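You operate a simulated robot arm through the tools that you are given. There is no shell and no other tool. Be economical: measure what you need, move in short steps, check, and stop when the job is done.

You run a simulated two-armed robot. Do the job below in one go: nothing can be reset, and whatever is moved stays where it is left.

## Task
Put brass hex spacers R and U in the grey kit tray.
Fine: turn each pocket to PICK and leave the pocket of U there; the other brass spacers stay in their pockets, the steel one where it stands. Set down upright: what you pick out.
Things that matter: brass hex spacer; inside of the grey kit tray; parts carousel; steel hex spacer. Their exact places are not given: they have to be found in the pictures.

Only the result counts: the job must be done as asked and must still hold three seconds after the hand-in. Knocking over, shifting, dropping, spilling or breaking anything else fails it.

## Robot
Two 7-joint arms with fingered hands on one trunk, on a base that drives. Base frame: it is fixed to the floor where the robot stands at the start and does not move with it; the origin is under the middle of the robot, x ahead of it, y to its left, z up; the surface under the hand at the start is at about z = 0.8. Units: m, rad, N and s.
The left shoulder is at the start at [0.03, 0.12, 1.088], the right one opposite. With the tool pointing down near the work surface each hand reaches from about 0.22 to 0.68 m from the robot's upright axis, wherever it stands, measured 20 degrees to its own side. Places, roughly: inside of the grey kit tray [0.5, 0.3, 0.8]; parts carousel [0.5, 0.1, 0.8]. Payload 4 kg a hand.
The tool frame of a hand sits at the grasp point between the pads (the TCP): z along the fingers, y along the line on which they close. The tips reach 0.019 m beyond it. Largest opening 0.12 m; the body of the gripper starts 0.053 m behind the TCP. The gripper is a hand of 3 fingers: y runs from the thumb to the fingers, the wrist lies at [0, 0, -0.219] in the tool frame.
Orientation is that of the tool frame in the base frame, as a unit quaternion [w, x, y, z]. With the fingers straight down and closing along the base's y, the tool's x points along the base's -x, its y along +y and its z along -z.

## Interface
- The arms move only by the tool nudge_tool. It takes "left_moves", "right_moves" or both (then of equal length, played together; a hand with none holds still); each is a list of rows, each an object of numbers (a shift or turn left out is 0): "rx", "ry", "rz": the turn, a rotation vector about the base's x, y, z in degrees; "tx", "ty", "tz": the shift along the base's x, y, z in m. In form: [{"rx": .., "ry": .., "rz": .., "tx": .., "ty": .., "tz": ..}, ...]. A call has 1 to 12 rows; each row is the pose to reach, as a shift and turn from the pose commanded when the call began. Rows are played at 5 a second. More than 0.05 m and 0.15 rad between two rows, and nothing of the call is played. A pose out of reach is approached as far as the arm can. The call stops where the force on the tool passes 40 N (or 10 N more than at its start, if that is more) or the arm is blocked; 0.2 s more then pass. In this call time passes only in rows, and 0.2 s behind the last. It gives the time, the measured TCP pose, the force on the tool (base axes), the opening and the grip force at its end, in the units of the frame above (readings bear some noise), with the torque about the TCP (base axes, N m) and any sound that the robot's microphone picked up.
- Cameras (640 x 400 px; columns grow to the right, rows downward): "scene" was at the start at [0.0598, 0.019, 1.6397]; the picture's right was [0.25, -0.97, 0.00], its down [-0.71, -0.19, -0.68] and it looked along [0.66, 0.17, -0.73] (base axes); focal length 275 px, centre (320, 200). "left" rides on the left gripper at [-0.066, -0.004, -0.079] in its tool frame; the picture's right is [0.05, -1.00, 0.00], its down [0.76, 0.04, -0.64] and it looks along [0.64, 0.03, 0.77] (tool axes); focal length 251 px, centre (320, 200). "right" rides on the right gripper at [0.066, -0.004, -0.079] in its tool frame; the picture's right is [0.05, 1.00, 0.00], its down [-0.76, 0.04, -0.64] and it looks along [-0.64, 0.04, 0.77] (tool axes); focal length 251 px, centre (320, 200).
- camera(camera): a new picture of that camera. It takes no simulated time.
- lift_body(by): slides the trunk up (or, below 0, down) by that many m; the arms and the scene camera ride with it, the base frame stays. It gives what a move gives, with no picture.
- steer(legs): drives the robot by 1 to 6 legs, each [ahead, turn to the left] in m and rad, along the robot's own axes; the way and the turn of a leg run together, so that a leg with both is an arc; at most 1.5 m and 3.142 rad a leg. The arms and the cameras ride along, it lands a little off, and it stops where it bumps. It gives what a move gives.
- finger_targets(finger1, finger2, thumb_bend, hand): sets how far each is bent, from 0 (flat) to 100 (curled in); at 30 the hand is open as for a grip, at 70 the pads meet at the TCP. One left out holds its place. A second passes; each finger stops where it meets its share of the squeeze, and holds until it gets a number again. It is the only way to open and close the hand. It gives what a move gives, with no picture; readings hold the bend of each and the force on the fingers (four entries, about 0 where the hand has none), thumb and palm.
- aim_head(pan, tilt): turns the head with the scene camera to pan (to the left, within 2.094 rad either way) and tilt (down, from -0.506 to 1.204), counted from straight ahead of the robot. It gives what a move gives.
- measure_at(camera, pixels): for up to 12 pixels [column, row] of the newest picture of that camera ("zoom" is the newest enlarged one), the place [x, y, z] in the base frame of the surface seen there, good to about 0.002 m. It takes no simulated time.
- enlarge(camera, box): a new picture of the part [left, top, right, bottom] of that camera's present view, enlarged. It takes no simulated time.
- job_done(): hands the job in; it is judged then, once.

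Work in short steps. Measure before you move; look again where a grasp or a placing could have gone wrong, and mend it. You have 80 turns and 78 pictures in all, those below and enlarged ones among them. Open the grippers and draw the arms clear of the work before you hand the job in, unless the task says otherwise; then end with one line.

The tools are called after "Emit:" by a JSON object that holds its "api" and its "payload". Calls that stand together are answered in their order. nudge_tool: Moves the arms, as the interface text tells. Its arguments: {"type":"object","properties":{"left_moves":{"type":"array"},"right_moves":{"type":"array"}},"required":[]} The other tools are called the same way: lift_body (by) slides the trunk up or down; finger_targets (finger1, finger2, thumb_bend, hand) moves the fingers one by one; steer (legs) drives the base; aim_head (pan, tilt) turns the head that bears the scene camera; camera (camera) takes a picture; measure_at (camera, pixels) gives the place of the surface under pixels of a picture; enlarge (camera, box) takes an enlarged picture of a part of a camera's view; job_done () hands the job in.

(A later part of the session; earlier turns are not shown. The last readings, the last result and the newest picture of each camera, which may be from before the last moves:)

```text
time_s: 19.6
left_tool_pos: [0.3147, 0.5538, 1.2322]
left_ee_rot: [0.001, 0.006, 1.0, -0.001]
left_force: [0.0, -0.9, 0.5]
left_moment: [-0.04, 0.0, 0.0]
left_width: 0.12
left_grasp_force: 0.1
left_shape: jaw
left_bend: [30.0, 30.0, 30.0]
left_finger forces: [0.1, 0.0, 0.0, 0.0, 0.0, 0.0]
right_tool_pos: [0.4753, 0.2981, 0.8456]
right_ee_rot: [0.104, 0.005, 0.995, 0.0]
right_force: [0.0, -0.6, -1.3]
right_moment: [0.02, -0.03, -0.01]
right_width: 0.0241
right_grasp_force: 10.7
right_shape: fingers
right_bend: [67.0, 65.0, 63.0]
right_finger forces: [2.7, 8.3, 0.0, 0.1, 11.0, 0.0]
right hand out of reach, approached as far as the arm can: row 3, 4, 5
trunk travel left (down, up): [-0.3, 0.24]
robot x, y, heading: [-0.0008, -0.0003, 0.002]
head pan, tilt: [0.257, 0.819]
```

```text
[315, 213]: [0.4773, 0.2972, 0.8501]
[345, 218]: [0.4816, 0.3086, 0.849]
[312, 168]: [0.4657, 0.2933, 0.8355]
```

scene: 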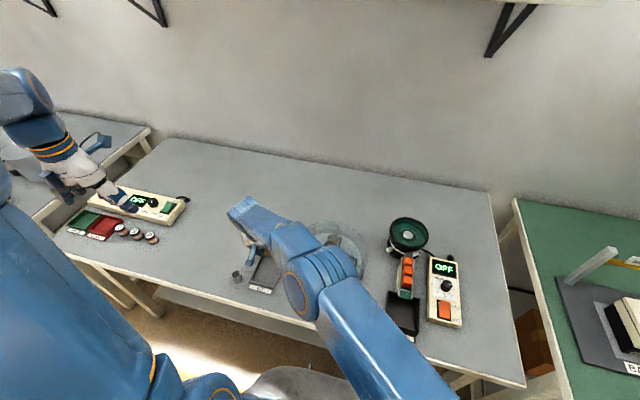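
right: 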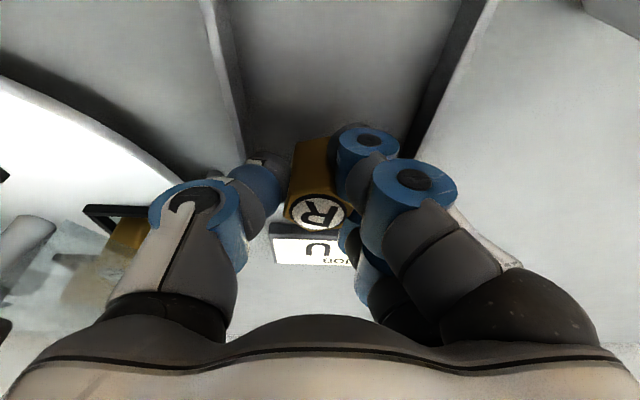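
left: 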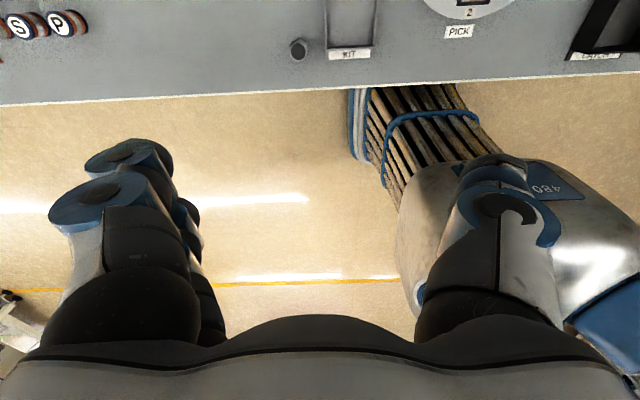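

The arm ran out of reach 9 mm above the floor, at (0.480, 0.297), which is still a fine spot. I lower the trunk 7.5 mm so the hand rides down.

Emit:
{"api": "lift_body", "payload": {"by": -0.0075}}

Emit:
{"api": "camera", "payload": {"camera": "right"}}

Emit:
{"api": "measure_at", "payload": {"camera": "right", "pixels": [[315, 213], [345, 218], [312, 168], [290, 215], [320, 100]]}}

```text
time_s: 20.2
left_tool_pos: [0.3128, 0.5544, 1.2248]
left_ee_rot: [0.001, 0.006, 1.0, 0.001]
left_force: [0.5, -0.3, -0.4]
left_moment: [-0.02, 0.01, 0.03]
left_width: 0.1197
left_grasp_force: 0.1
left_shape: jaw
left_bend: [30.0, 30.0, 30.0]
left_finger forces: [0.0, 0.0, 0.0, 0.1, 0.0, 0.0]
right_tool_pos: [0.4739, 0.2992, 0.841]
right_ee_rot: [0.106, 0.004, 0.994, 0.001]
right_force: [-6.5, -1.8, 14.2]
right_moment: [0.36, -0.34, 0.15]
right_width: 0.0241
right_grasp_force: 22.2
right_shape: fingers
right_bend: [68.0, 65.0, 63.0]
right_finger forces: [2.4, 28.6, 0.0, 0.0, 13.5, 0.0]
trunk travel left (down, up): [-0.293, 0.248]
robot x, y, heading: [-0.0028, -0.003, 0.003]
head pan, tilt: [0.257, 0.819]
```

```text
45 pictures are left
```

right: 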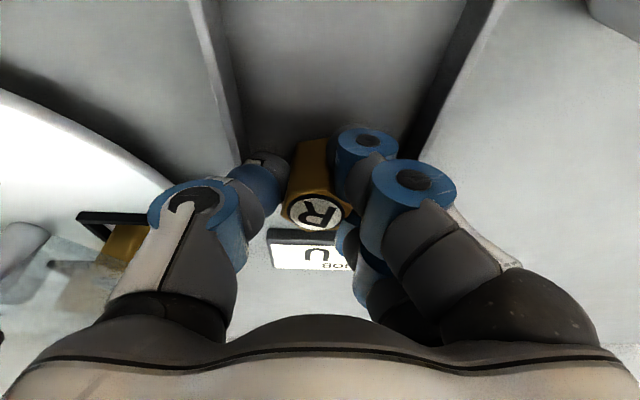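

```text
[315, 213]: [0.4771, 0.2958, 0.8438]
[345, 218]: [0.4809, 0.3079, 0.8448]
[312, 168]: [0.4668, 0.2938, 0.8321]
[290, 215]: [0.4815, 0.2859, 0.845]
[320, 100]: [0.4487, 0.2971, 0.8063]
```

There is a 14 N upward push, so something touches. I look closer at R's foot before releasing.

Emit:
{"api": "enlarge", "payload": {"camera": "right", "box": [220, 80, 460, 260]}}

Emit:
{"api": "enlarge", "payload": {"camera": "scene", "box": [220, 200, 332, 300]}}

Emit:
{"api": "camera", "payload": {"camera": "left"}}

```text
2.22 times, centred on (340, 170) of right
```

zoom: 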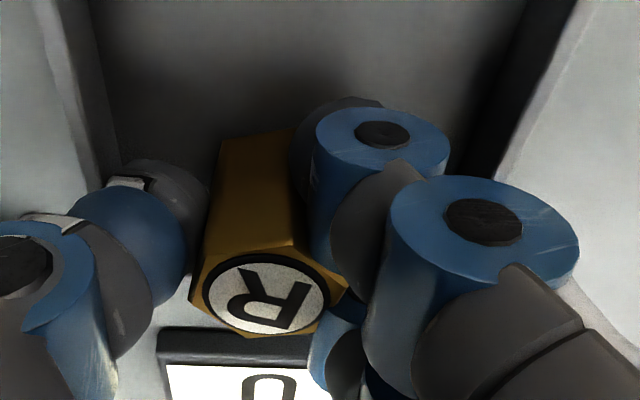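

```text
4.00 times, centred on (276, 250) of scene
```

zoom: 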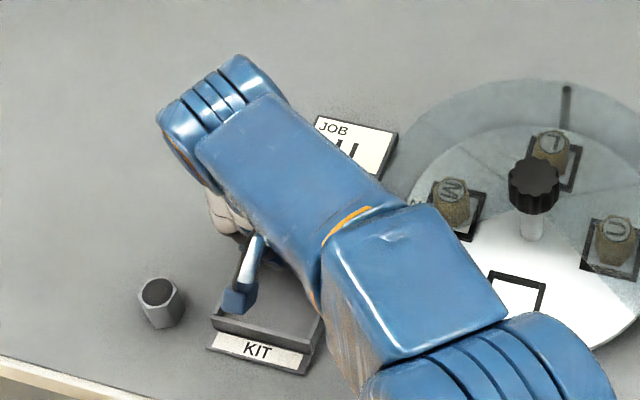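

```text
42 pictures are left
```

left: 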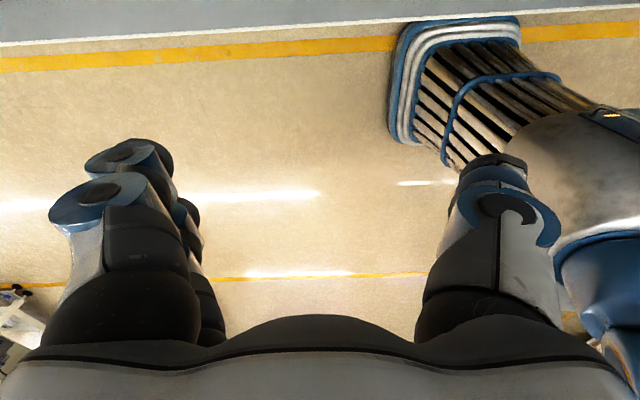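

The torque puts the contact at about (+0.038, +0.029) from the TCP. So the far finger is on the tray's far wall, not R on the floor. I raise the trunk, then correct: shift −x, reduce tilt, and gain reach.

Emit:
{"api": "lift_body", "payload": {"by": 0.06}}

Emit:
{"api": "enlarge", "payload": {"camera": "right", "box": [220, 80, 460, 260]}}

Emit:
{"api": "enlarge", "payload": {"camera": "scene", "box": [220, 200, 332, 300]}}

```text
time_s: 21.2
left_tool_pos: [0.315, 0.5544, 1.2832]
left_ee_rot: [-0.001, 0.005, 1.0, 0.0]
left_force: [1.2, -0.2, -1.0]
left_moment: [0.0, 0.0, 0.03]
left_width: 0.1199
left_grasp_force: 0.0
left_shape: jaw
left_bend: [30.0, 30.0, 30.0]
left_finger forces: [0.0, 0.0, 0.0, 0.0, 0.0, 0.0]
right_tool_pos: [0.4755, 0.2989, 0.898]
right_ee_rot: [0.104, 0.005, 0.995, 0.0]
right_force: [-0.1, -0.4, -1.7]
right_moment: [0.04, 0.01, -0.01]
right_width: 0.024
right_grasp_force: 11.6
right_shape: fingers
right_bend: [68.0, 65.0, 63.0]
right_finger forces: [2.7, 9.1, 0.0, 0.0, 11.7, 0.0]
trunk travel left (down, up): [-0.353, 0.188]
robot x, y, heading: [-0.0001, -0.0015, 0.002]
head pan, tilt: [0.257, 0.819]
```

```text
2.22 times, centred on (340, 170) of right
```

zoom: 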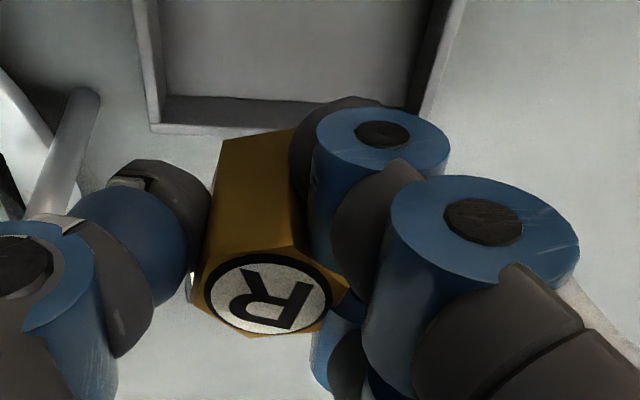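

```text
4.00 times, centred on (276, 250) of scene
```

zoom: 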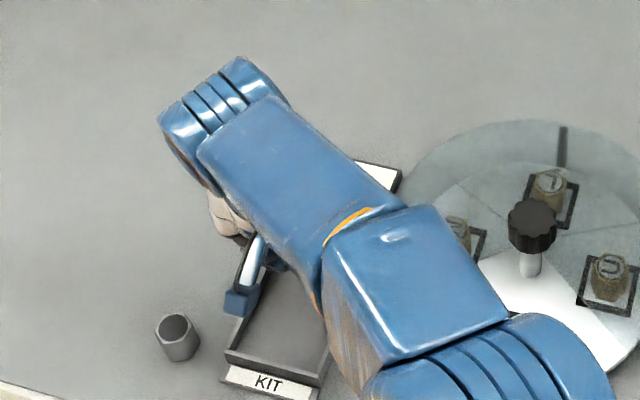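

The hand is clear at z 0.898. I check the tray hasn't shifted, then drive ahead 4 cm to gain reach.

Emit:
{"api": "measure_at", "payload": {"camera": "zoom", "pixels": [[180, 128], [148, 60], [430, 60], [250, 50], [265, 295], [215, 160]]}}

Emit:
{"api": "steer", "payload": {"legs": [[0.04, 0.0]]}}

Emit:
{"api": "camera", "payload": {"camera": "right"}}

```text
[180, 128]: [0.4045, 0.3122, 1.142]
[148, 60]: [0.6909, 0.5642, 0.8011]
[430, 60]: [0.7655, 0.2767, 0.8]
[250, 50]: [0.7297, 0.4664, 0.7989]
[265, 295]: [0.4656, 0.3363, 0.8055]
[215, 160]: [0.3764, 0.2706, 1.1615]
```

```text
time_s: 22.0
left_tool_pos: [0.3588, 0.5553, 1.2835]
left_ee_rot: [-0.001, 0.004, 1.0, 0.0]
left_force: [0.6, -0.2, 0.9]
left_moment: [-0.01, 0.01, 0.03]
left_width: 0.1198
left_grasp_force: 0.0
left_shape: jaw
left_bend: [30.0, 30.0, 30.0]
left_finger forces: [0.1, 0.0, 0.0, 0.0, 0.1, 0.1]
right_tool_pos: [0.5182, 0.2982, 0.8981]
right_ee_rot: [0.104, 0.005, 0.995, 0.001]
right_force: [0.2, 1.4, -1.5]
right_moment: [0.0, 0.02, -0.02]
right_width: 0.024
right_grasp_force: 11.5
right_shape: fingers
right_bend: [68.0, 65.0, 63.0]
right_finger forces: [2.7, 9.1, 0.0, 0.1, 11.7, 0.0]
trunk travel left (down, up): [-0.353, 0.188]
robot x, y, heading: [0.0392, -0.0006, 0.001]
head pan, tilt: [0.257, 0.819]
```

```text
39 pictures are left
```

right: 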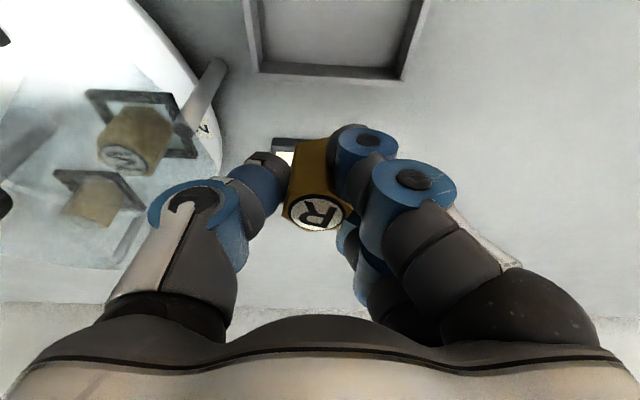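

The drive landed as planned. I measure tray and R, and bring the hand back to x≈0.449 with tilt reduced by 5°.

Emit:
{"api": "measure_at", "payload": {"camera": "right", "pixels": [[316, 212], [345, 218], [290, 215], [320, 69], [250, 40], [410, 45], [330, 30], [312, 165]]}}

Emit:
{"api": "nudge_tool", "payload": {"right_moves": [{"tx": -0.02, "ty": 0.003, "tz": 0.01, "ry": 2}, {"tx": -0.045, "ty": 0.003, "tz": 0.01, "ry": 5}, {"tx": -0.069, "ty": 0.003, "tz": 0, "ry": 5}]}}

Emit:
{"api": "camera", "payload": {"camera": "right"}}

```text
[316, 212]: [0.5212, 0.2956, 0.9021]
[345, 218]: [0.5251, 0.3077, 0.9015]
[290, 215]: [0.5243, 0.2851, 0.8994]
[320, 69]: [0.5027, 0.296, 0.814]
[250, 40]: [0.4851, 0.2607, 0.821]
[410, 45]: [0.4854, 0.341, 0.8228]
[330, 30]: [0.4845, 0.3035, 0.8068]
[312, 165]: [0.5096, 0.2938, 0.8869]
```

```text
time_s: 22.8
left_tool_pos: [0.3549, 0.5541, 1.284]
left_ee_rot: [0.0, 0.005, 1.0, 0.0]
left_force: [-0.7, 0.1, -0.7]
left_moment: [-0.03, -0.02, -0.01]
left_width: 0.12
left_grasp_force: 0.0
left_shape: jaw
left_bend: [30.0, 30.0, 30.0]
left_finger forces: [0.0, 0.1, 0.1, 0.0, 0.0, 0.0]
right_tool_pos: [0.4478, 0.303, 0.8982]
right_ee_rot: [0.061, 0.005, 0.998, 0.0]
right_force: [-1.1, -0.2, -0.3]
right_moment: [-0.01, -0.01, 0.02]
right_width: 0.0241
right_grasp_force: 11.3
right_shape: fingers
right_bend: [68.0, 65.0, 63.0]
right_finger forces: [2.5, 8.8, 0.0, 0.0, 11.2, 0.1]
trunk travel left (down, up): [-0.353, 0.188]
robot x, y, heading: [0.0424, 0.0014, -0.001]
head pan, tilt: [0.257, 0.819]
```

```text
38 pictures are left
```

right: 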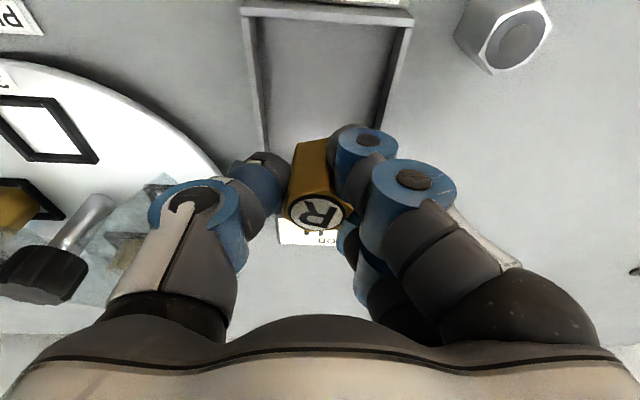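

Tray is unmoved. R sits above about (0.451, 0.303). I lower 57 mm to just above the tray floor.

Emit:
{"api": "nudge_tool", "payload": {"right_moves": [{"tz": -0.02}, {"tz": -0.04}, {"tz": -0.05}, {"tz": -0.054}, {"tz": -0.057}]}}

Emit:
{"api": "camera", "payload": {"camera": "right"}}

Emit:
{"api": "measure_at", "payload": {"camera": "right", "pixels": [[316, 212], [345, 218], [290, 215], [312, 165], [312, 150]]}}

```text
time_s: 24.0
left_tool_pos: [0.3565, 0.5548, 1.2831]
left_ee_rot: [0.001, 0.004, 1.0, 0.0]
left_force: [0.0, -0.6, -0.3]
left_moment: [0.01, 0.0, -0.02]
left_width: 0.1202
left_grasp_force: 0.0
left_shape: jaw
left_bend: [30.0, 30.0, 30.0]
left_finger forces: [0.0, 0.0, 0.0, 0.1, 0.0, 0.0]
right_tool_pos: [0.4472, 0.3007, 0.8413]
right_ee_rot: [0.06, 0.005, 0.998, 0.001]
right_force: [-0.6, 0.6, -0.8]
right_moment: [0.0, 0.03, -0.03]
right_width: 0.0237
right_grasp_force: 11.5
right_shape: fingers
right_bend: [68.0, 65.0, 63.0]
right_finger forces: [2.5, 9.0, 0.1, 0.0, 11.2, 0.0]
trunk travel left (down, up): [-0.353, 0.188]
robot x, y, heading: [0.0397, -0.0017, -0.001]
head pan, tilt: [0.257, 0.819]
```

```text
37 pictures are left
```

right: 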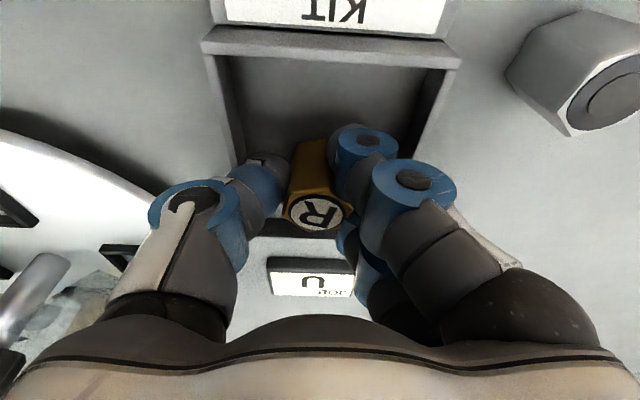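

```text
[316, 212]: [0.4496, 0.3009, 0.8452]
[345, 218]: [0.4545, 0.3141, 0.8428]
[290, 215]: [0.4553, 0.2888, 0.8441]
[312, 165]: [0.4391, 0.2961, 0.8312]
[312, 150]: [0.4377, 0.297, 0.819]
```

No contact yet; top at 0.844, so about 3 mm to go. I lower in 1 mm steps, 3 mm at most.

Emit:
{"api": "nudge_tool", "payload": {"right_moves": [{"tz": -0.001}, {"tz": -0.002}, {"tz": -0.003}]}}

```text
time_s: 24.8
left_tool_pos: [0.3558, 0.5562, 1.2847]
left_ee_rot: [0.0, 0.006, 1.0, 0.0]
left_force: [0.2, -0.9, 0.8]
left_moment: [0.0, 0.02, 0.02]
left_width: 0.1196
left_grasp_force: 0.1
left_shape: jaw
left_bend: [30.0, 30.0, 30.0]
left_finger forces: [0.1, 0.1, 0.0, 0.0, 0.1, 0.0]
right_tool_pos: [0.4473, 0.3013, 0.8378]
right_ee_rot: [0.061, 0.005, 0.998, 0.0]
right_force: [0.2, 0.2, 1.0]
right_moment: [0.04, 0.01, 0.0]
right_width: 0.0238
right_grasp_force: 12.2
right_shape: fingers
right_bend: [68.0, 65.0, 63.0]
right_finger forces: [2.7, 9.5, 0.1, 0.1, 11.4, 0.0]
trunk travel left (down, up): [-0.353, 0.188]
robot x, y, heading: [0.0423, -0.0005, -0.002]
head pan, tilt: [0.257, 0.819]
```

Force went from −1 to +1 N: R just touches the floor. I open slightly so the tray walls aren't hit.

Emit:
{"api": "finger_targets", "payload": {"hand": "right", "finger1": 61, "finger2": 59, "thumb_bend": 58}}

Emit:
{"api": "camera", "payload": {"camera": "right"}}

```text
time_s: 25.8
left_tool_pos: [0.3558, 0.5554, 1.2841]
left_ee_rot: [-0.001, 0.005, 1.0, 0.001]
left_force: [-0.3, -0.5, 0.8]
left_moment: [-0.02, 0.03, 0.0]
left_width: 0.1199
left_grasp_force: 0.0
left_shape: jaw
left_bend: [30.0, 30.0, 30.0]
left_finger forces: [0.0, 0.0, 0.0, 0.0, 0.0, 0.0]
right_tool_pos: [0.448, 0.302, 0.8383]
right_ee_rot: [0.061, 0.005, 0.998, 0.001]
right_force: [-0.2, 5.2, 2.8]
right_moment: [-0.02, 0.02, 0.06]
right_width: 0.0363
right_grasp_force: 3.7
right_shape: fingers
right_bend: [61.0, 59.0, 60.0]
right_finger forces: [0.0, 0.1, 0.0, 0.0, 6.4, 0.1]
trunk travel left (down, up): [-0.353, 0.188]
robot x, y, heading: [0.0398, -0.0012, -0.002]
head pan, tilt: [0.257, 0.819]
```

```text
36 pictures are left
```

right: 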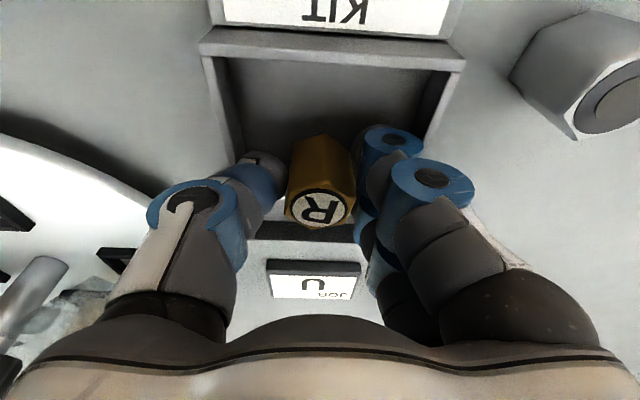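

R stands free, but the thumb leans on the tray wall (6 N). I ease it back to 62 and then lift out.

Emit:
{"api": "finger_targets", "payload": {"hand": "right", "thumb_bend": 61.5}}

Emit:
{"api": "nudge_tool", "payload": {"right_moves": [{"ty": 0.0015, "tz": 0.004}, {"ty": 0.0015, "tz": 0.012}, {"ty": 0.0015, "tz": 0.03}, {"ty": 0.0015, "tz": 0.06}, {"ty": 0.0015, "tz": 0.1}]}}

Emit:
{"api": "camera", "payload": {"camera": "right"}}

```text
time_s: 26.8
left_tool_pos: [0.3566, 0.5549, 1.2839]
left_ee_rot: [0.0, 0.005, 1.0, 0.0]
left_force: [-1.4, 0.2, -0.2]
left_moment: [0.03, -0.01, -0.01]
left_width: 0.1202
left_grasp_force: 0.0
left_shape: jaw
left_bend: [30.0, 30.0, 30.0]
left_finger forces: [0.1, 0.0, 0.0, 0.0, 0.0, 0.0]
right_tool_pos: [0.4486, 0.3004, 0.8393]
right_ee_rot: [0.06, 0.006, 0.998, 0.0]
right_force: [0.0, 0.3, 1.1]
right_moment: [0.02, 0.0, -0.02]
right_width: 0.0351
right_grasp_force: 0.2
right_shape: fingers
right_bend: [61.0, 59.0, 61.0]
right_finger forces: [0.0, 0.1, 0.0, 0.0, 0.6, 0.0]
trunk travel left (down, up): [-0.353, 0.188]
robot x, y, heading: [0.0425, 0.0008, 0.002]
head pan, tilt: [0.257, 0.819]
```

```text
time_s: 28.0
left_tool_pos: [0.3551, 0.5557, 1.2847]
left_ee_rot: [0.0, 0.005, 1.0, 0.0]
left_force: [-0.6, 0.5, -0.1]
left_moment: [-0.04, 0.02, 0.02]
left_width: 0.1199
left_grasp_force: 0.0
left_shape: jaw
left_bend: [30.0, 30.0, 30.0]
left_finger forces: [0.0, 0.0, 0.0, 0.0, 0.0, 0.0]
right_tool_pos: [0.4483, 0.3018, 0.9393]
right_ee_rot: [0.06, 0.005, 0.998, 0.0]
right_force: [0.6, 0.1, 0.9]
right_moment: [0.0, -0.03, 0.04]
right_width: 0.0352
right_grasp_force: 0.1
right_shape: fingers
right_bend: [61.0, 59.0, 61.0]
right_finger forces: [0.1, 0.0, 0.0, 0.1, 0.0, 0.1]
trunk travel left (down, up): [-0.353, 0.188]
robot x, y, heading: [0.0452, 0.0014, -0.003]
head pan, tilt: [0.257, 0.819]
```

```text
35 pictures are left
```

right: 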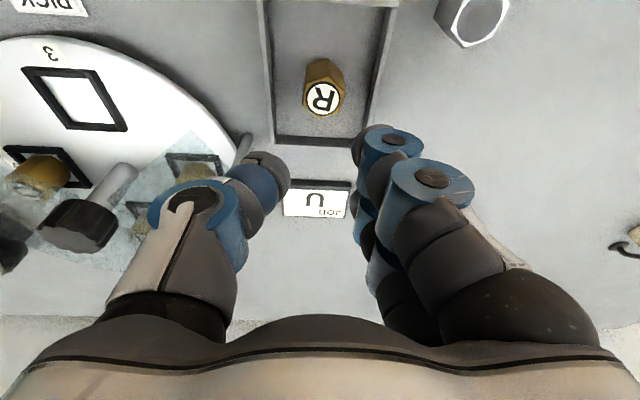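

R stands upright in the tray. I measure it and the tray walls, then move to the knob with a +45° pre-turn and tilt taken out.

Emit:
{"api": "measure_at", "payload": {"camera": "right", "pixels": [[323, 98], [308, 98], [340, 98], [320, 135], [262, 60], [390, 60], [325, 75]]}}

Emit:
{"api": "finger_targets", "payload": {"hand": "right", "finger1": 30, "finger2": 30, "thumb_bend": 30}}

Emit:
{"api": "nudge_tool", "payload": {"right_moves": [{"tz": 0.03, "ry": 3.5}, {"tx": 0.01, "ty": -0.02, "tz": 0.06, "ry": 6.9}, {"tx": 0.02, "ty": -0.05, "tz": 0.08, "ry": 6.9}, {"tx": 0.04, "ty": -0.09, "tz": 0.08, "ry": 6.9}, {"tx": 0.06, "ty": -0.13, "tz": 0.08, "ry": 6.9}, {"tx": 0.08, "ty": -0.17, "tz": 0.08, "ry": 6.9}, {"tx": 0.087, "ty": -0.188, "tz": 0.08, "ry": 6.9}]}}

Emit:
{"api": "nudge_tool", "payload": {"right_moves": [{"rz": 8}, {"rz": 16}, {"rz": 24}, {"rz": 32}, {"rz": 40}, {"rz": 45}]}}

Emit:
{"api": "camera", "payload": {"camera": "right"}}

```text
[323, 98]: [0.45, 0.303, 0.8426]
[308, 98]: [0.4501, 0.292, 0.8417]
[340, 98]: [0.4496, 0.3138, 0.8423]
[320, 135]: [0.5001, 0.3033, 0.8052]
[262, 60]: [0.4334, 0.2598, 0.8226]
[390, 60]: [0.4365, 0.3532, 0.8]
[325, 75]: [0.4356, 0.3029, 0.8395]
```

```text
time_s: 29.0
left_tool_pos: [0.357, 0.5549, 1.2831]
left_ee_rot: [0.0, 0.005, 1.0, 0.0]
left_force: [0.2, -0.4, -0.2]
left_moment: [0.01, -0.01, 0.01]
left_width: 0.1197
left_grasp_force: 0.0
left_shape: jaw
left_bend: [30.0, 30.0, 30.0]
left_finger forces: [0.0, 0.1, 0.0, 0.0, 0.0, 0.1]
right_tool_pos: [0.4477, 0.3007, 0.9388]
right_ee_rot: [0.062, 0.005, 0.998, 0.001]
right_force: [0.6, -1.1, -0.5]
right_moment: [-0.02, -0.01, 0.03]
right_width: 0.1276
right_grasp_force: 0.0
right_shape: fingers
right_bend: [30.0, 30.0, 30.0]
right_finger forces: [0.0, 0.0, 0.1, 0.0, 0.0, 0.0]
trunk travel left (down, up): [-0.353, 0.188]
robot x, y, heading: [0.0407, 0.0008, 0.007]
head pan, tilt: [0.257, 0.819]
```

```text
time_s: 30.6
left_tool_pos: [0.3569, 0.5557, 1.2852]
left_ee_rot: [0.0, 0.005, 1.0, 0.0]
left_force: [0.6, 0.6, -0.8]
left_moment: [0.01, 0.01, 0.02]
left_width: 0.12
left_grasp_force: 0.1
left_shape: jaw
left_bend: [30.0, 30.0, 30.0]
left_finger forces: [0.0, 0.0, 0.1, 0.0, 0.0, 0.0]
right_tool_pos: [0.5368, 0.1144, 1.0192]
right_ee_rot: [0.002, 0.005, 1.0, 0.0]
right_force: [0.3, 1.2, -0.3]
right_moment: [0.02, -0.02, 0.0]
right_width: 0.1279
right_grasp_force: 0.0
right_shape: fingers
right_bend: [30.0, 30.0, 30.0]
right_finger forces: [0.1, 0.0, 0.1, 0.1, 0.0, 0.1]
trunk travel left (down, up): [-0.353, 0.188]
robot x, y, heading: [0.0397, -0.0025, -0.002]
head pan, tilt: [0.257, 0.819]
```

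```text
time_s: 32.0
left_tool_pos: [0.3548, 0.5544, 1.2828]
left_ee_rot: [0.0, 0.005, 1.0, 0.0]
left_force: [-0.2, -0.2, 1.1]
left_moment: [-0.02, 0.01, 0.02]
left_width: 0.12
left_grasp_force: 0.1
left_shape: jaw
left_bend: [30.0, 30.0, 30.0]
left_finger forces: [0.0, 0.0, 0.1, 0.0, 0.1, 0.1]
right_tool_pos: [0.5345, 0.1151, 1.0181]
right_ee_rot: [-0.001, -0.378, 0.926, 0.0]
right_force: [0.3, 1.3, 0.1]
right_moment: [-0.01, 0.04, 0.0]
right_width: 0.1282
right_grasp_force: 0.1
right_shape: fingers
right_bend: [30.0, 30.0, 30.0]
right_finger forces: [0.1, 0.1, 0.1, 0.1, 0.0, 0.1]
trunk travel left (down, up): [-0.353, 0.188]
robot x, y, heading: [0.0447, 0.0013, 0.002]
head pan, tilt: [0.257, 0.819]
```

```text
34 pictures are left
```

right: 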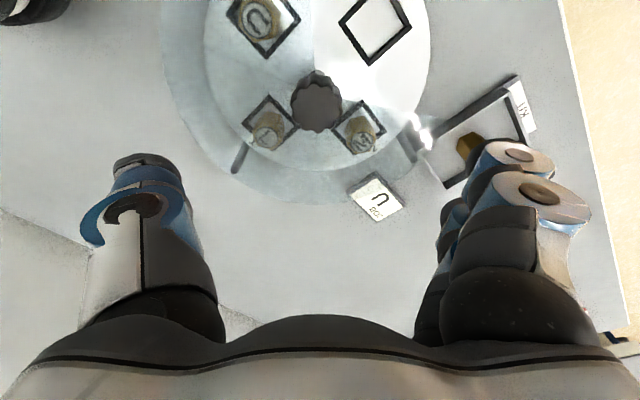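

R is at (0.450, 0.303). The knob is centred at (318,103) beneath the hand; I descend onto it and grip.

Emit:
{"api": "nudge_tool", "payload": {"right_moves": [{"tz": -0.04}, {"tz": -0.08}, {"tx": 0.001, "ty": -0.001, "tz": -0.105}, {"tx": 0.001, "ty": -0.001, "tz": -0.118}]}}

Emit:
{"api": "finger_targets", "payload": {"hand": "right", "finger1": 70, "finger2": 70, "thumb_bend": 70}}

Emit:
{"api": "camera", "payload": {"camera": "right"}}

```text
time_s: 33.0
left_tool_pos: [0.3565, 0.5552, 1.285]
left_ee_rot: [0.0, 0.004, 1.0, 0.001]
left_force: [0.0, 0.0, 0.1]
left_moment: [-0.02, 0.01, 0.02]
left_width: 0.1198
left_grasp_force: 0.1
left_shape: jaw
left_bend: [30.0, 30.0, 30.0]
left_finger forces: [0.0, 0.1, 0.0, 0.1, 0.0, 0.0]
right_tool_pos: [0.5382, 0.114, 0.8983]
right_ee_rot: [0.001, -0.378, 0.926, 0.0]
right_force: [-0.7, -0.4, -0.1]
right_moment: [-0.01, -0.02, 0.03]
right_width: 0.128
right_grasp_force: 0.1
right_shape: fingers
right_bend: [30.0, 30.0, 30.0]
right_finger forces: [0.1, 0.1, 0.0, 0.0, 0.0, 0.0]
trunk travel left (down, up): [-0.353, 0.188]
robot x, y, heading: [0.0449, -0.0015, -0.005]
head pan, tilt: [0.257, 0.819]
```

```text
time_s: 34.0
left_tool_pos: [0.3565, 0.5552, 1.2837]
left_ee_rot: [0.0, 0.006, 1.0, 0.0]
left_force: [-0.2, -0.8, -0.9]
left_moment: [-0.01, -0.01, 0.01]
left_width: 0.1198
left_grasp_force: 0.0
left_shape: jaw
left_bend: [30.0, 30.0, 30.0]
left_finger forces: [0.0, 0.1, 0.0, 0.1, 0.0, 0.1]
right_tool_pos: [0.5363, 0.1131, 0.898]
right_ee_rot: [0.0, -0.378, 0.926, 0.001]
right_force: [-0.7, -1.7, -4.3]
right_moment: [-0.02, -0.03, 0.02]
right_width: 0.0358
right_grasp_force: 16.0
right_shape: fingers
right_bend: [64.0, 59.0, 59.0]
right_finger forces: [6.8, 8.0, 0.0, 0.1, 16.7, 0.0]
trunk travel left (down, up): [-0.353, 0.188]
robot x, y, heading: [0.0448, -0.0029, 0.002]
head pan, tilt: [0.257, 0.819]
```

```text
33 pictures are left
```

right: 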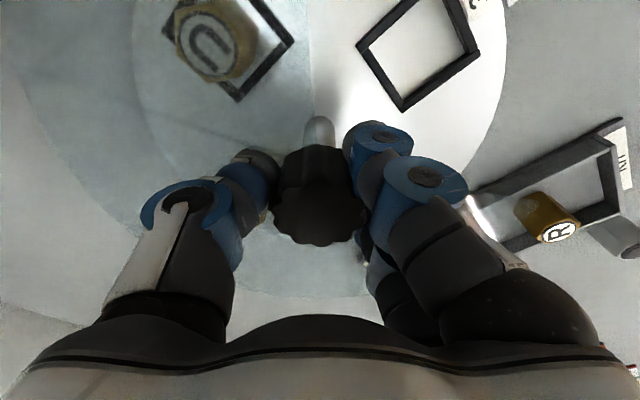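

The knob is gripped and U waits at the left. I turn the full −90°.

Emit:
{"api": "nudge_tool", "payload": {"right_moves": [{"rz": -8}, {"rz": -16}, {"rz": -24}, {"rz": -32}, {"rz": -40}, {"rz": -48}, {"rz": -56}, {"rz": -64}, {"rz": -72}, {"rz": -80}, {"rz": -86}, {"rz": -90}]}}

Emit:
{"api": "camera", "payload": {"camera": "right"}}

Emit:
{"api": "enlarge", "payload": {"camera": "scene", "box": [210, 210, 402, 330]}}

```text
time_s: 36.6
left_tool_pos: [0.3566, 0.5578, 1.2822]
left_ee_rot: [-0.002, 0.006, 1.0, -0.001]
left_force: [-0.5, -0.5, -0.1]
left_moment: [0.03, 0.0, -0.02]
left_width: 0.1198
left_grasp_force: 0.0
left_shape: jaw
left_bend: [30.0, 30.0, 30.0]
left_finger forces: [0.1, 0.0, 0.0, 0.0, 0.0, 0.0]
right_tool_pos: [0.5357, 0.1161, 0.8992]
right_ee_rot: [0.001, 0.388, 0.922, 0.0]
right_force: [-2.1, 18.1, -11.2]
right_moment: [0.06, 0.02, 0.01]
right_width: 0.0361
right_grasp_force: 16.8
right_shape: fingers
right_bend: [64.0, 58.0, 60.0]
right_finger forces: [11.6, 9.8, 0.0, 0.0, 11.3, 0.1]
trunk travel left (down, up): [-0.353, 0.188]
robot x, y, heading: [0.0408, 0.0033, 0.005]
head pan, tilt: [0.257, 0.819]
```

```text
32 pictures are left
```

right: 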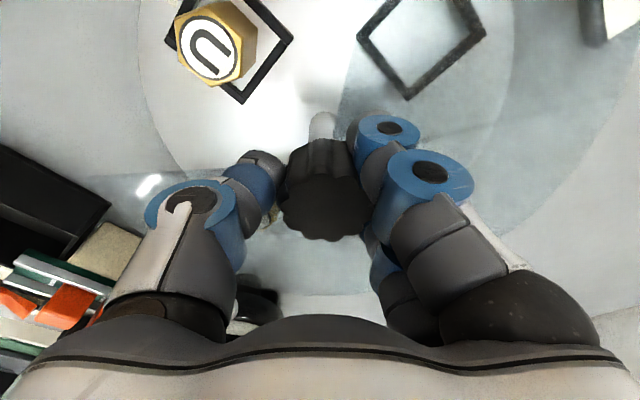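

```text
3.33 times, centred on (306, 270) of scene
```

zoom: 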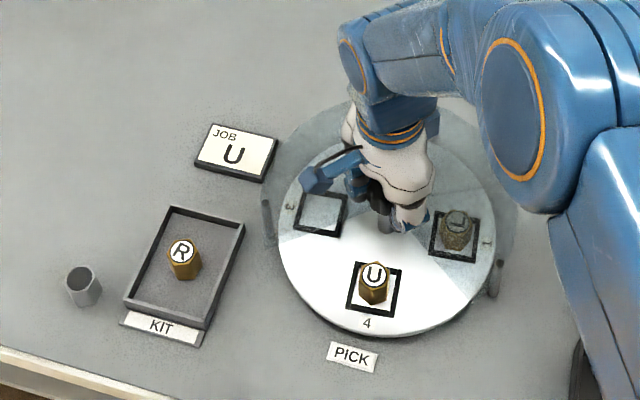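

U (pocket 4) is at PICK and R stands upright in the tray. I release the knob, rise, and move over U.

Emit:
{"api": "finger_targets", "payload": {"hand": "right", "finger1": 30, "finger2": 30, "thumb_bend": 30}}

Emit:
{"api": "nudge_tool", "payload": {"right_moves": [{"tz": 0.02}, {"tz": 0.05}, {"tz": 0.09, "rz": 8}, {"tx": -0.015, "tz": 0.12, "rz": 16}, {"tx": -0.03, "tz": 0.12, "rz": 24}, {"tx": -0.045, "tz": 0.12, "rz": 32}, {"tx": -0.055, "tz": 0.12, "rz": 40}, {"tx": -0.068, "ty": 0.002, "tz": 0.12, "rz": 45}]}}

Emit:
{"api": "finger_targets", "payload": {"hand": "right", "finger1": 47, "finger2": 47, "thumb_bend": 47}}

Emit:
{"api": "enlarge", "payload": {"camera": "right", "box": [220, 0, 420, 125]}}

Emit:
{"api": "measure_at", "payload": {"camera": "zoom", "pixels": [[340, 270], [298, 270], [385, 270], [270, 200], [418, 200], [345, 162], [345, 100]]}}

```text
time_s: 37.6
left_tool_pos: [0.3566, 0.5566, 1.2836]
left_ee_rot: [-0.001, 0.006, 1.0, 0.0]
left_force: [-0.1, 0.6, 0.2]
left_moment: [-0.03, -0.02, 0.01]
left_width: 0.1199
left_grasp_force: 0.1
left_shape: jaw
left_bend: [30.0, 30.0, 30.0]
left_finger forces: [0.1, 0.1, 0.0, 0.1, 0.1, 0.0]
right_tool_pos: [0.5352, 0.1142, 0.9005]
right_ee_rot: [0.001, 0.387, 0.922, -0.001]
right_force: [0.1, -0.2, 0.4]
right_moment: [0.01, -0.02, -0.03]
right_width: 0.128
right_grasp_force: 0.0
right_shape: fingers
right_bend: [30.0, 30.0, 30.0]
right_finger forces: [0.1, 0.0, 0.1, 0.0, 0.0, 0.1]
trunk travel left (down, up): [-0.353, 0.188]
robot x, y, heading: [0.0398, 0.0026, -0.003]
head pan, tilt: [0.257, 0.819]
```

```text
time_s: 39.4
left_tool_pos: [0.3566, 0.5558, 1.2828]
left_ee_rot: [0.001, 0.005, 1.0, 0.0]
left_force: [0.2, -0.2, 0.0]
left_moment: [-0.02, 0.01, 0.01]
left_width: 0.1199
left_grasp_force: 0.0
left_shape: jaw
left_bend: [30.0, 30.0, 30.0]
left_finger forces: [0.1, 0.0, 0.0, 0.0, 0.0, 0.0]
right_tool_pos: [0.4662, 0.115, 1.0208]
right_ee_rot: [0.001, 0.003, 1.0, 0.001]
right_force: [-0.2, 0.6, 0.2]
right_moment: [-0.02, 0.01, -0.01]
right_width: 0.1278
right_grasp_force: 0.0
right_shape: fingers
right_bend: [30.0, 30.0, 30.0]
right_finger forces: [0.0, 0.0, 0.0, 0.0, 0.0, 0.0]
trunk travel left (down, up): [-0.353, 0.188]
robot x, y, heading: [0.0436, 0.0011, 0.001]
head pan, tilt: [0.257, 0.819]
```

```text
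time_s: 40.4
left_tool_pos: [0.3568, 0.5546, 1.2833]
left_ee_rot: [0.0, 0.005, 1.0, -0.001]
left_force: [0.3, 0.7, -0.9]
left_moment: [0.0, 0.02, 0.01]
left_width: 0.1198
left_grasp_force: 0.0
left_shape: jaw
left_bend: [30.0, 30.0, 30.0]
left_finger forces: [0.0, 0.0, 0.1, 0.0, 0.0, 0.0]
right_tool_pos: [0.4681, 0.1152, 1.0209]
right_ee_rot: [0.001, 0.006, 1.0, -0.001]
right_force: [0.0, 0.1, 0.5]
right_moment: [0.0, 0.03, -0.04]
right_width: 0.0783
right_grasp_force: 0.0
right_shape: fingers
right_bend: [47.0, 47.0, 47.0]
right_finger forces: [0.0, 0.0, 0.0, 0.0, 0.0, 0.0]
trunk travel left (down, up): [-0.353, 0.188]
robot x, y, heading: [0.0396, -0.0011, -0.002]
head pan, tilt: [0.257, 0.819]
```

```text
3.20 times, centred on (320, 62) of right
```

zoom: 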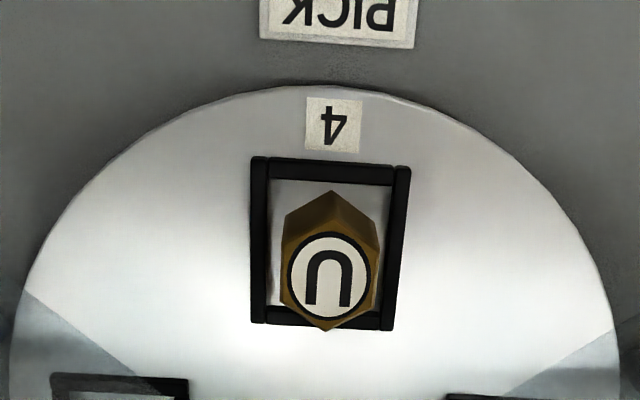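

```text
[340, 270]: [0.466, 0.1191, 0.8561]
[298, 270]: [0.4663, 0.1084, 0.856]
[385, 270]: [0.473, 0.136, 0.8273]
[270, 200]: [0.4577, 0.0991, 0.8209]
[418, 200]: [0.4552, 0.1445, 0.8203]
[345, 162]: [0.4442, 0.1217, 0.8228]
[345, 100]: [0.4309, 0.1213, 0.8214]
```

U: centre (0.468, 0.1165), flats facing ±y. Gripping higher this time (TCP≈0.865, tilt 4°) keeps the fingertips above the tray walls at placing. I come down in one slow approach.

Emit:
{"api": "nudge_tool", "payload": {"right_moves": [{"tx": -0.001, "ty": 0.0015, "tz": -0.04, "ry": -4}, {"tx": -0.001, "ty": 0.0015, "tz": -0.08, "ry": -4}, {"tx": -0.001, "ty": 0.0015, "tz": -0.115, "ry": -4}, {"tx": -0.001, "ty": 0.0015, "tz": -0.14, "ry": -4}, {"tx": -0.001, "ty": 0.0015, "tz": -0.1555, "ry": -4}]}}

Emit:
{"api": "camera", "payload": {"camera": "right"}}

```text
time_s: 41.6
left_tool_pos: [0.3566, 0.5553, 1.2838]
left_ee_rot: [0.0, 0.006, 1.0, 0.0]
left_force: [0.8, -0.1, -0.7]
left_moment: [0.01, -0.01, 0.05]
left_width: 0.12
left_grasp_force: 0.1
left_shape: jaw
left_bend: [30.0, 30.0, 30.0]
left_finger forces: [0.0, 0.0, 0.1, 0.0, 0.1, 0.0]
right_tool_pos: [0.4666, 0.1173, 0.8631]
right_ee_rot: [0.036, 0.006, 0.999, 0.0]
right_force: [0.5, -0.4, -0.2]
right_moment: [0.01, 0.03, -0.01]
right_width: 0.0781
right_grasp_force: 0.0
right_shape: fingers
right_bend: [47.0, 47.0, 47.0]
right_finger forces: [0.0, 0.1, 0.1, 0.0, 0.0, 0.0]
trunk travel left (down, up): [-0.353, 0.188]
robot x, y, heading: [0.0432, -0.0005, 0.002]
head pan, tilt: [0.257, 0.819]
```

```text
29 pictures are left
```

right: 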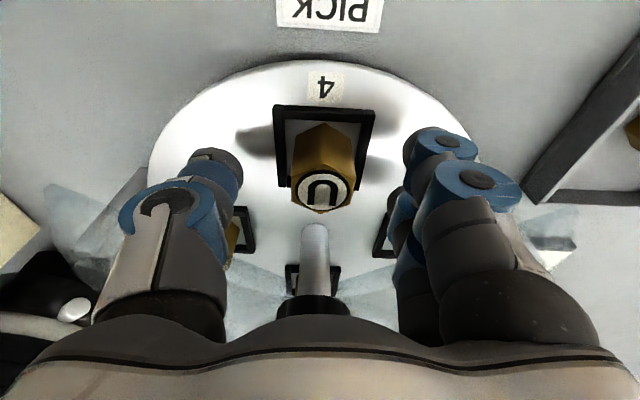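

U at (323,165) is centred between the fingers, no contact. I close.

Emit:
{"api": "finger_targets", "payload": {"hand": "right", "finger1": 70, "finger2": 70, "thumb_bend": 70}}

Emit:
{"api": "enlarge", "payload": {"camera": "right", "box": [200, 60, 440, 240]}}

```text
time_s: 42.6
left_tool_pos: [0.3559, 0.5542, 1.2828]
left_ee_rot: [0.0, 0.005, 1.0, 0.0]
left_force: [0.2, 0.3, 0.4]
left_moment: [0.03, -0.01, 0.02]
left_width: 0.1197
left_grasp_force: 0.0
left_shape: jaw
left_bend: [30.0, 30.0, 30.0]
left_finger forces: [0.0, 0.0, 0.1, 0.1, 0.0, 0.0]
right_tool_pos: [0.4664, 0.1172, 0.863]
right_ee_rot: [0.034, 0.005, 0.999, 0.001]
right_force: [0.2, -0.1, 0.0]
right_moment: [-0.01, 0.02, 0.0]
right_width: 0.0233
right_grasp_force: 10.7
right_shape: fingers
right_bend: [67.0, 63.0, 64.0]
right_finger forces: [2.7, 7.8, 0.1, 0.0, 10.8, 0.0]
trunk travel left (down, up): [-0.353, 0.188]
robot x, y, heading: [0.0434, -0.0018, -0.002]
head pan, tilt: [0.257, 0.819]
```

```text
2.22 times, centred on (320, 150) of right
```

zoom: 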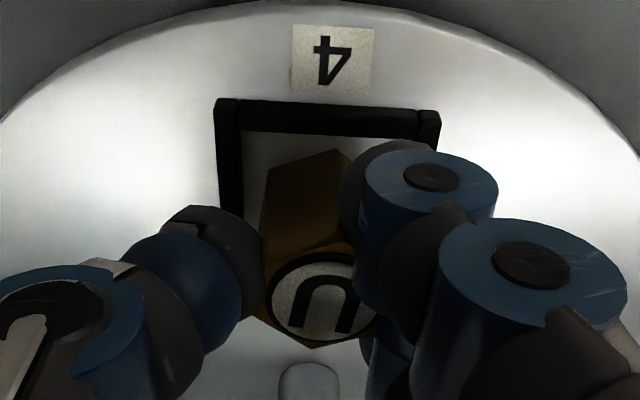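

U is held (10.7 N). I lift gently and check it stays firm and upright.

Emit:
{"api": "nudge_tool", "payload": {"right_moves": [{"tz": 0.008}, {"tz": 0.016}, {"tz": 0.03}, {"tz": 0.05}, {"tz": 0.08}, {"tz": 0.11}]}}

Emit:
{"api": "camera", "payload": {"camera": "right"}}

Emit:
{"api": "measure_at", "payload": {"camera": "right", "pixels": [[320, 200], [300, 195], [345, 195], [325, 170], [325, 150], [325, 135], [320, 215]]}}

```text
time_s: 44.0
left_tool_pos: [0.3561, 0.5543, 1.2842]
left_ee_rot: [0.0, 0.004, 1.0, 0.0]
left_force: [-0.2, -0.3, 0.4]
left_moment: [-0.02, -0.02, 0.02]
left_width: 0.12
left_grasp_force: 0.0
left_shape: jaw
left_bend: [30.0, 30.0, 30.0]
left_finger forces: [0.0, 0.1, 0.1, 0.0, 0.0, 0.0]
right_tool_pos: [0.4666, 0.114, 0.9735]
right_ee_rot: [0.035, 0.006, 0.999, 0.0]
right_force: [0.5, 1.0, -2.0]
right_moment: [0.0, -0.03, 0.02]
right_width: 0.0229
right_grasp_force: 10.9
right_shape: fingers
right_bend: [67.0, 63.0, 64.0]
right_finger forces: [2.8, 7.8, 0.0, 0.1, 10.9, 0.0]
trunk travel left (down, up): [-0.353, 0.188]
robot x, y, heading: [0.0397, 0.001, -0.001]
head pan, tilt: [0.257, 0.819]
```

```text
27 pictures are left
```

right: 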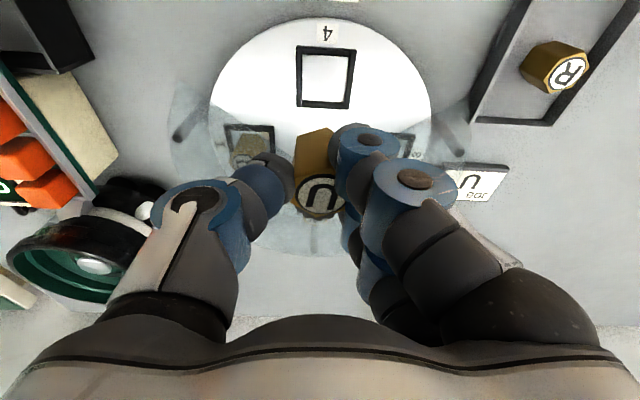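

```text
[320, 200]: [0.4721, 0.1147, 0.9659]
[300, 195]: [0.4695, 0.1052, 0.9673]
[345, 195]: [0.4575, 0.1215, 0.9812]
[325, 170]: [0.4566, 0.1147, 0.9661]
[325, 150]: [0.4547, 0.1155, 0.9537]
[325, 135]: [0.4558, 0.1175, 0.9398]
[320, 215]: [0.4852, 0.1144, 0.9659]
```

U is out, upright, its top 7.5 mm below the TCP, centre +4.5 mm in x. I carry it to above (0.485, 0.309), beside R.

Emit:
{"api": "nudge_tool", "payload": {"right_moves": [{"tx": 0.003, "ty": 0.04}, {"tx": 0.007, "ty": 0.08}, {"tx": 0.01, "ty": 0.12}, {"tx": 0.014, "ty": 0.16}, {"tx": 0.014, "ty": 0.1935}, {"tx": 0.014, "ty": 0.1935, "tz": -0.035}, {"tx": 0.014, "ty": 0.1935, "tz": -0.06}]}}

Emit:
{"api": "camera", "payload": {"camera": "right"}}

Emit:
{"api": "measure_at", "payload": {"camera": "right", "pixels": [[320, 200], [300, 195], [325, 170], [325, 140], [320, 215]]}}

```text
time_s: 45.6
left_tool_pos: [0.3564, 0.5556, 1.2834]
left_ee_rot: [0.001, 0.006, 1.0, 0.0]
left_force: [0.1, 0.4, 0.1]
left_moment: [-0.02, 0.01, 0.0]
left_width: 0.1198
left_grasp_force: 0.0
left_shape: jaw
left_bend: [30.0, 30.0, 30.0]
left_finger forces: [0.0, 0.1, 0.0, 0.1, 0.0, 0.1]
right_tool_pos: [0.4809, 0.3099, 0.9141]
right_ee_rot: [0.035, 0.005, 0.999, 0.0]
right_force: [0.6, 0.4, -1.2]
right_moment: [-0.02, 0.02, 0.01]
right_width: 0.0228
right_grasp_force: 10.3
right_shape: fingers
right_bend: [67.0, 64.0, 64.0]
right_finger forces: [2.7, 7.8, 0.1, 0.0, 10.4, 0.0]
trunk travel left (down, up): [-0.353, 0.188]
robot x, y, heading: [0.0454, -0.0029, 0.0]
head pan, tilt: [0.257, 0.819]
```

```text
26 pictures are left
```

right: 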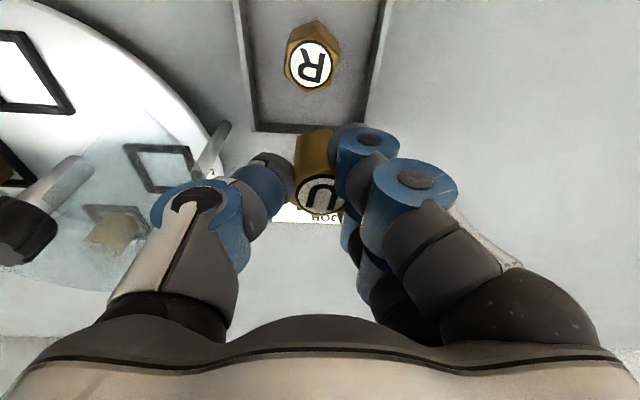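

```text
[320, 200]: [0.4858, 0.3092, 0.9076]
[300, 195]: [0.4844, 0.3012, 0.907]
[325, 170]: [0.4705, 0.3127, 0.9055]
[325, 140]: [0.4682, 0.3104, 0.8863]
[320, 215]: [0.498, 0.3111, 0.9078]
```

U's centre is (0.4845, 0.3105); R shows clear at (312,60). I lower 50 mm and look.

Emit:
{"api": "nudge_tool", "payload": {"right_moves": [{"tx": 0.001, "ty": -0.001, "tz": -0.02}, {"tx": 0.001, "ty": -0.001, "tz": -0.037}, {"tx": 0.001, "ty": -0.001, "tz": -0.047}, {"tx": 0.001, "ty": -0.001, "tz": -0.054}]}}

Emit:
{"api": "camera", "payload": {"camera": "right"}}

Emit:
{"api": "measure_at", "payload": {"camera": "right", "pixels": [[320, 200], [300, 195], [325, 170], [325, 150], [320, 215], [320, 100]]}}

```text
time_s: 46.6
left_tool_pos: [0.3551, 0.5541, 1.2831]
left_ee_rot: [-0.001, 0.005, 1.0, 0.001]
left_force: [0.4, 1.0, 0.2]
left_moment: [0.03, -0.02, 0.0]
left_width: 0.1201
left_grasp_force: 0.2
left_shape: jaw
left_bend: [30.0, 30.0, 30.0]
left_finger forces: [0.0, 0.0, 0.1, 0.0, 0.1, 0.0]
right_tool_pos: [0.4772, 0.3003, 0.8807]
right_ee_rot: [0.036, 0.005, 0.999, 0.0]
right_force: [-0.3, 0.6, 3.5]
right_moment: [-0.02, 0.06, 0.02]
right_width: 0.0223
right_grasp_force: 11.6
right_shape: fingers
right_bend: [68.0, 64.0, 64.0]
right_finger forces: [3.6, 8.3, 0.1, 0.0, 11.7, 0.1]
right hand out of reach, approached as far as the arm can: row 1, 2, 3, 4
trunk travel left (down, up): [-0.353, 0.188]
robot x, y, heading: [0.0423, -0.0003, -0.002]
head pan, tilt: [0.257, 0.819]
```

```text
25 pictures are left
```

right: 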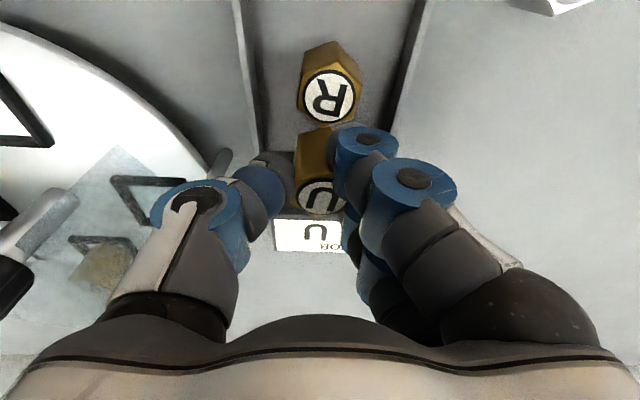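

```text
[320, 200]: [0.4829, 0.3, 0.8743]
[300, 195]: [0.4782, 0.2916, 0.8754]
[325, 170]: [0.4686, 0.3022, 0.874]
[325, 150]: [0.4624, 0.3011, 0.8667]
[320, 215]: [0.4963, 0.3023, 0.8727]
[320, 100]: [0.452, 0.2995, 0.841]
```

Out of reach again, so the hand drifted to y 0.300 and stopped high, with U close to R. I lift straight up with the trunk, then look at R.

Emit:
{"api": "lift_body", "payload": {"by": 0.05}}

Emit:
{"api": "camera", "payload": {"camera": "right"}}

Emit:
{"api": "measure_at", "payload": {"camera": "right", "pixels": [[320, 200], [325, 170], [325, 140], [320, 215], [312, 68], [300, 68], [325, 68]]}}

```text
time_s: 47.6
left_tool_pos: [0.3579, 0.5552, 1.3332]
left_ee_rot: [0.0, 0.005, 1.0, 0.0]
left_force: [0.8, -0.5, -0.4]
left_moment: [-0.03, 0.03, 0.02]
left_width: 0.12
left_grasp_force: 0.0
left_shape: jaw
left_bend: [30.0, 30.0, 30.0]
left_finger forces: [0.0, 0.1, 0.0, 0.0, 0.1, 0.1]
right_tool_pos: [0.4775, 0.2996, 0.9286]
right_ee_rot: [0.035, 0.005, 0.999, -0.001]
right_force: [-0.7, 0.2, -1.5]
right_moment: [-0.01, -0.01, -0.02]
right_width: 0.0221
right_grasp_force: 11.0
right_shape: fingers
right_bend: [68.0, 64.0, 64.0]
right_finger forces: [3.1, 8.2, 0.0, 0.0, 10.7, 0.0]
trunk travel left (down, up): [-0.402, 0.138]
robot x, y, heading: [0.039, -0.0015, 0.003]
head pan, tilt: [0.257, 0.819]
```

```text
24 pictures are left
```

right: 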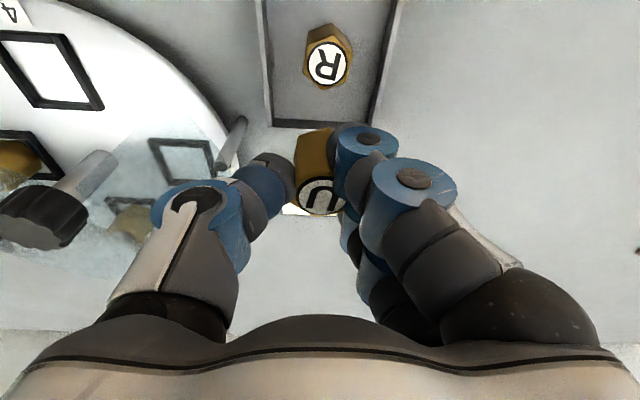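

```text
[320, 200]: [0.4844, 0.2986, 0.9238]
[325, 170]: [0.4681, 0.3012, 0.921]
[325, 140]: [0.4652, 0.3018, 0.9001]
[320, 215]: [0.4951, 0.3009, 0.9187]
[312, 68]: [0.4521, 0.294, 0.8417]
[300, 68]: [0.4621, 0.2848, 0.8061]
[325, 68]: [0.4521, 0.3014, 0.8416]
```

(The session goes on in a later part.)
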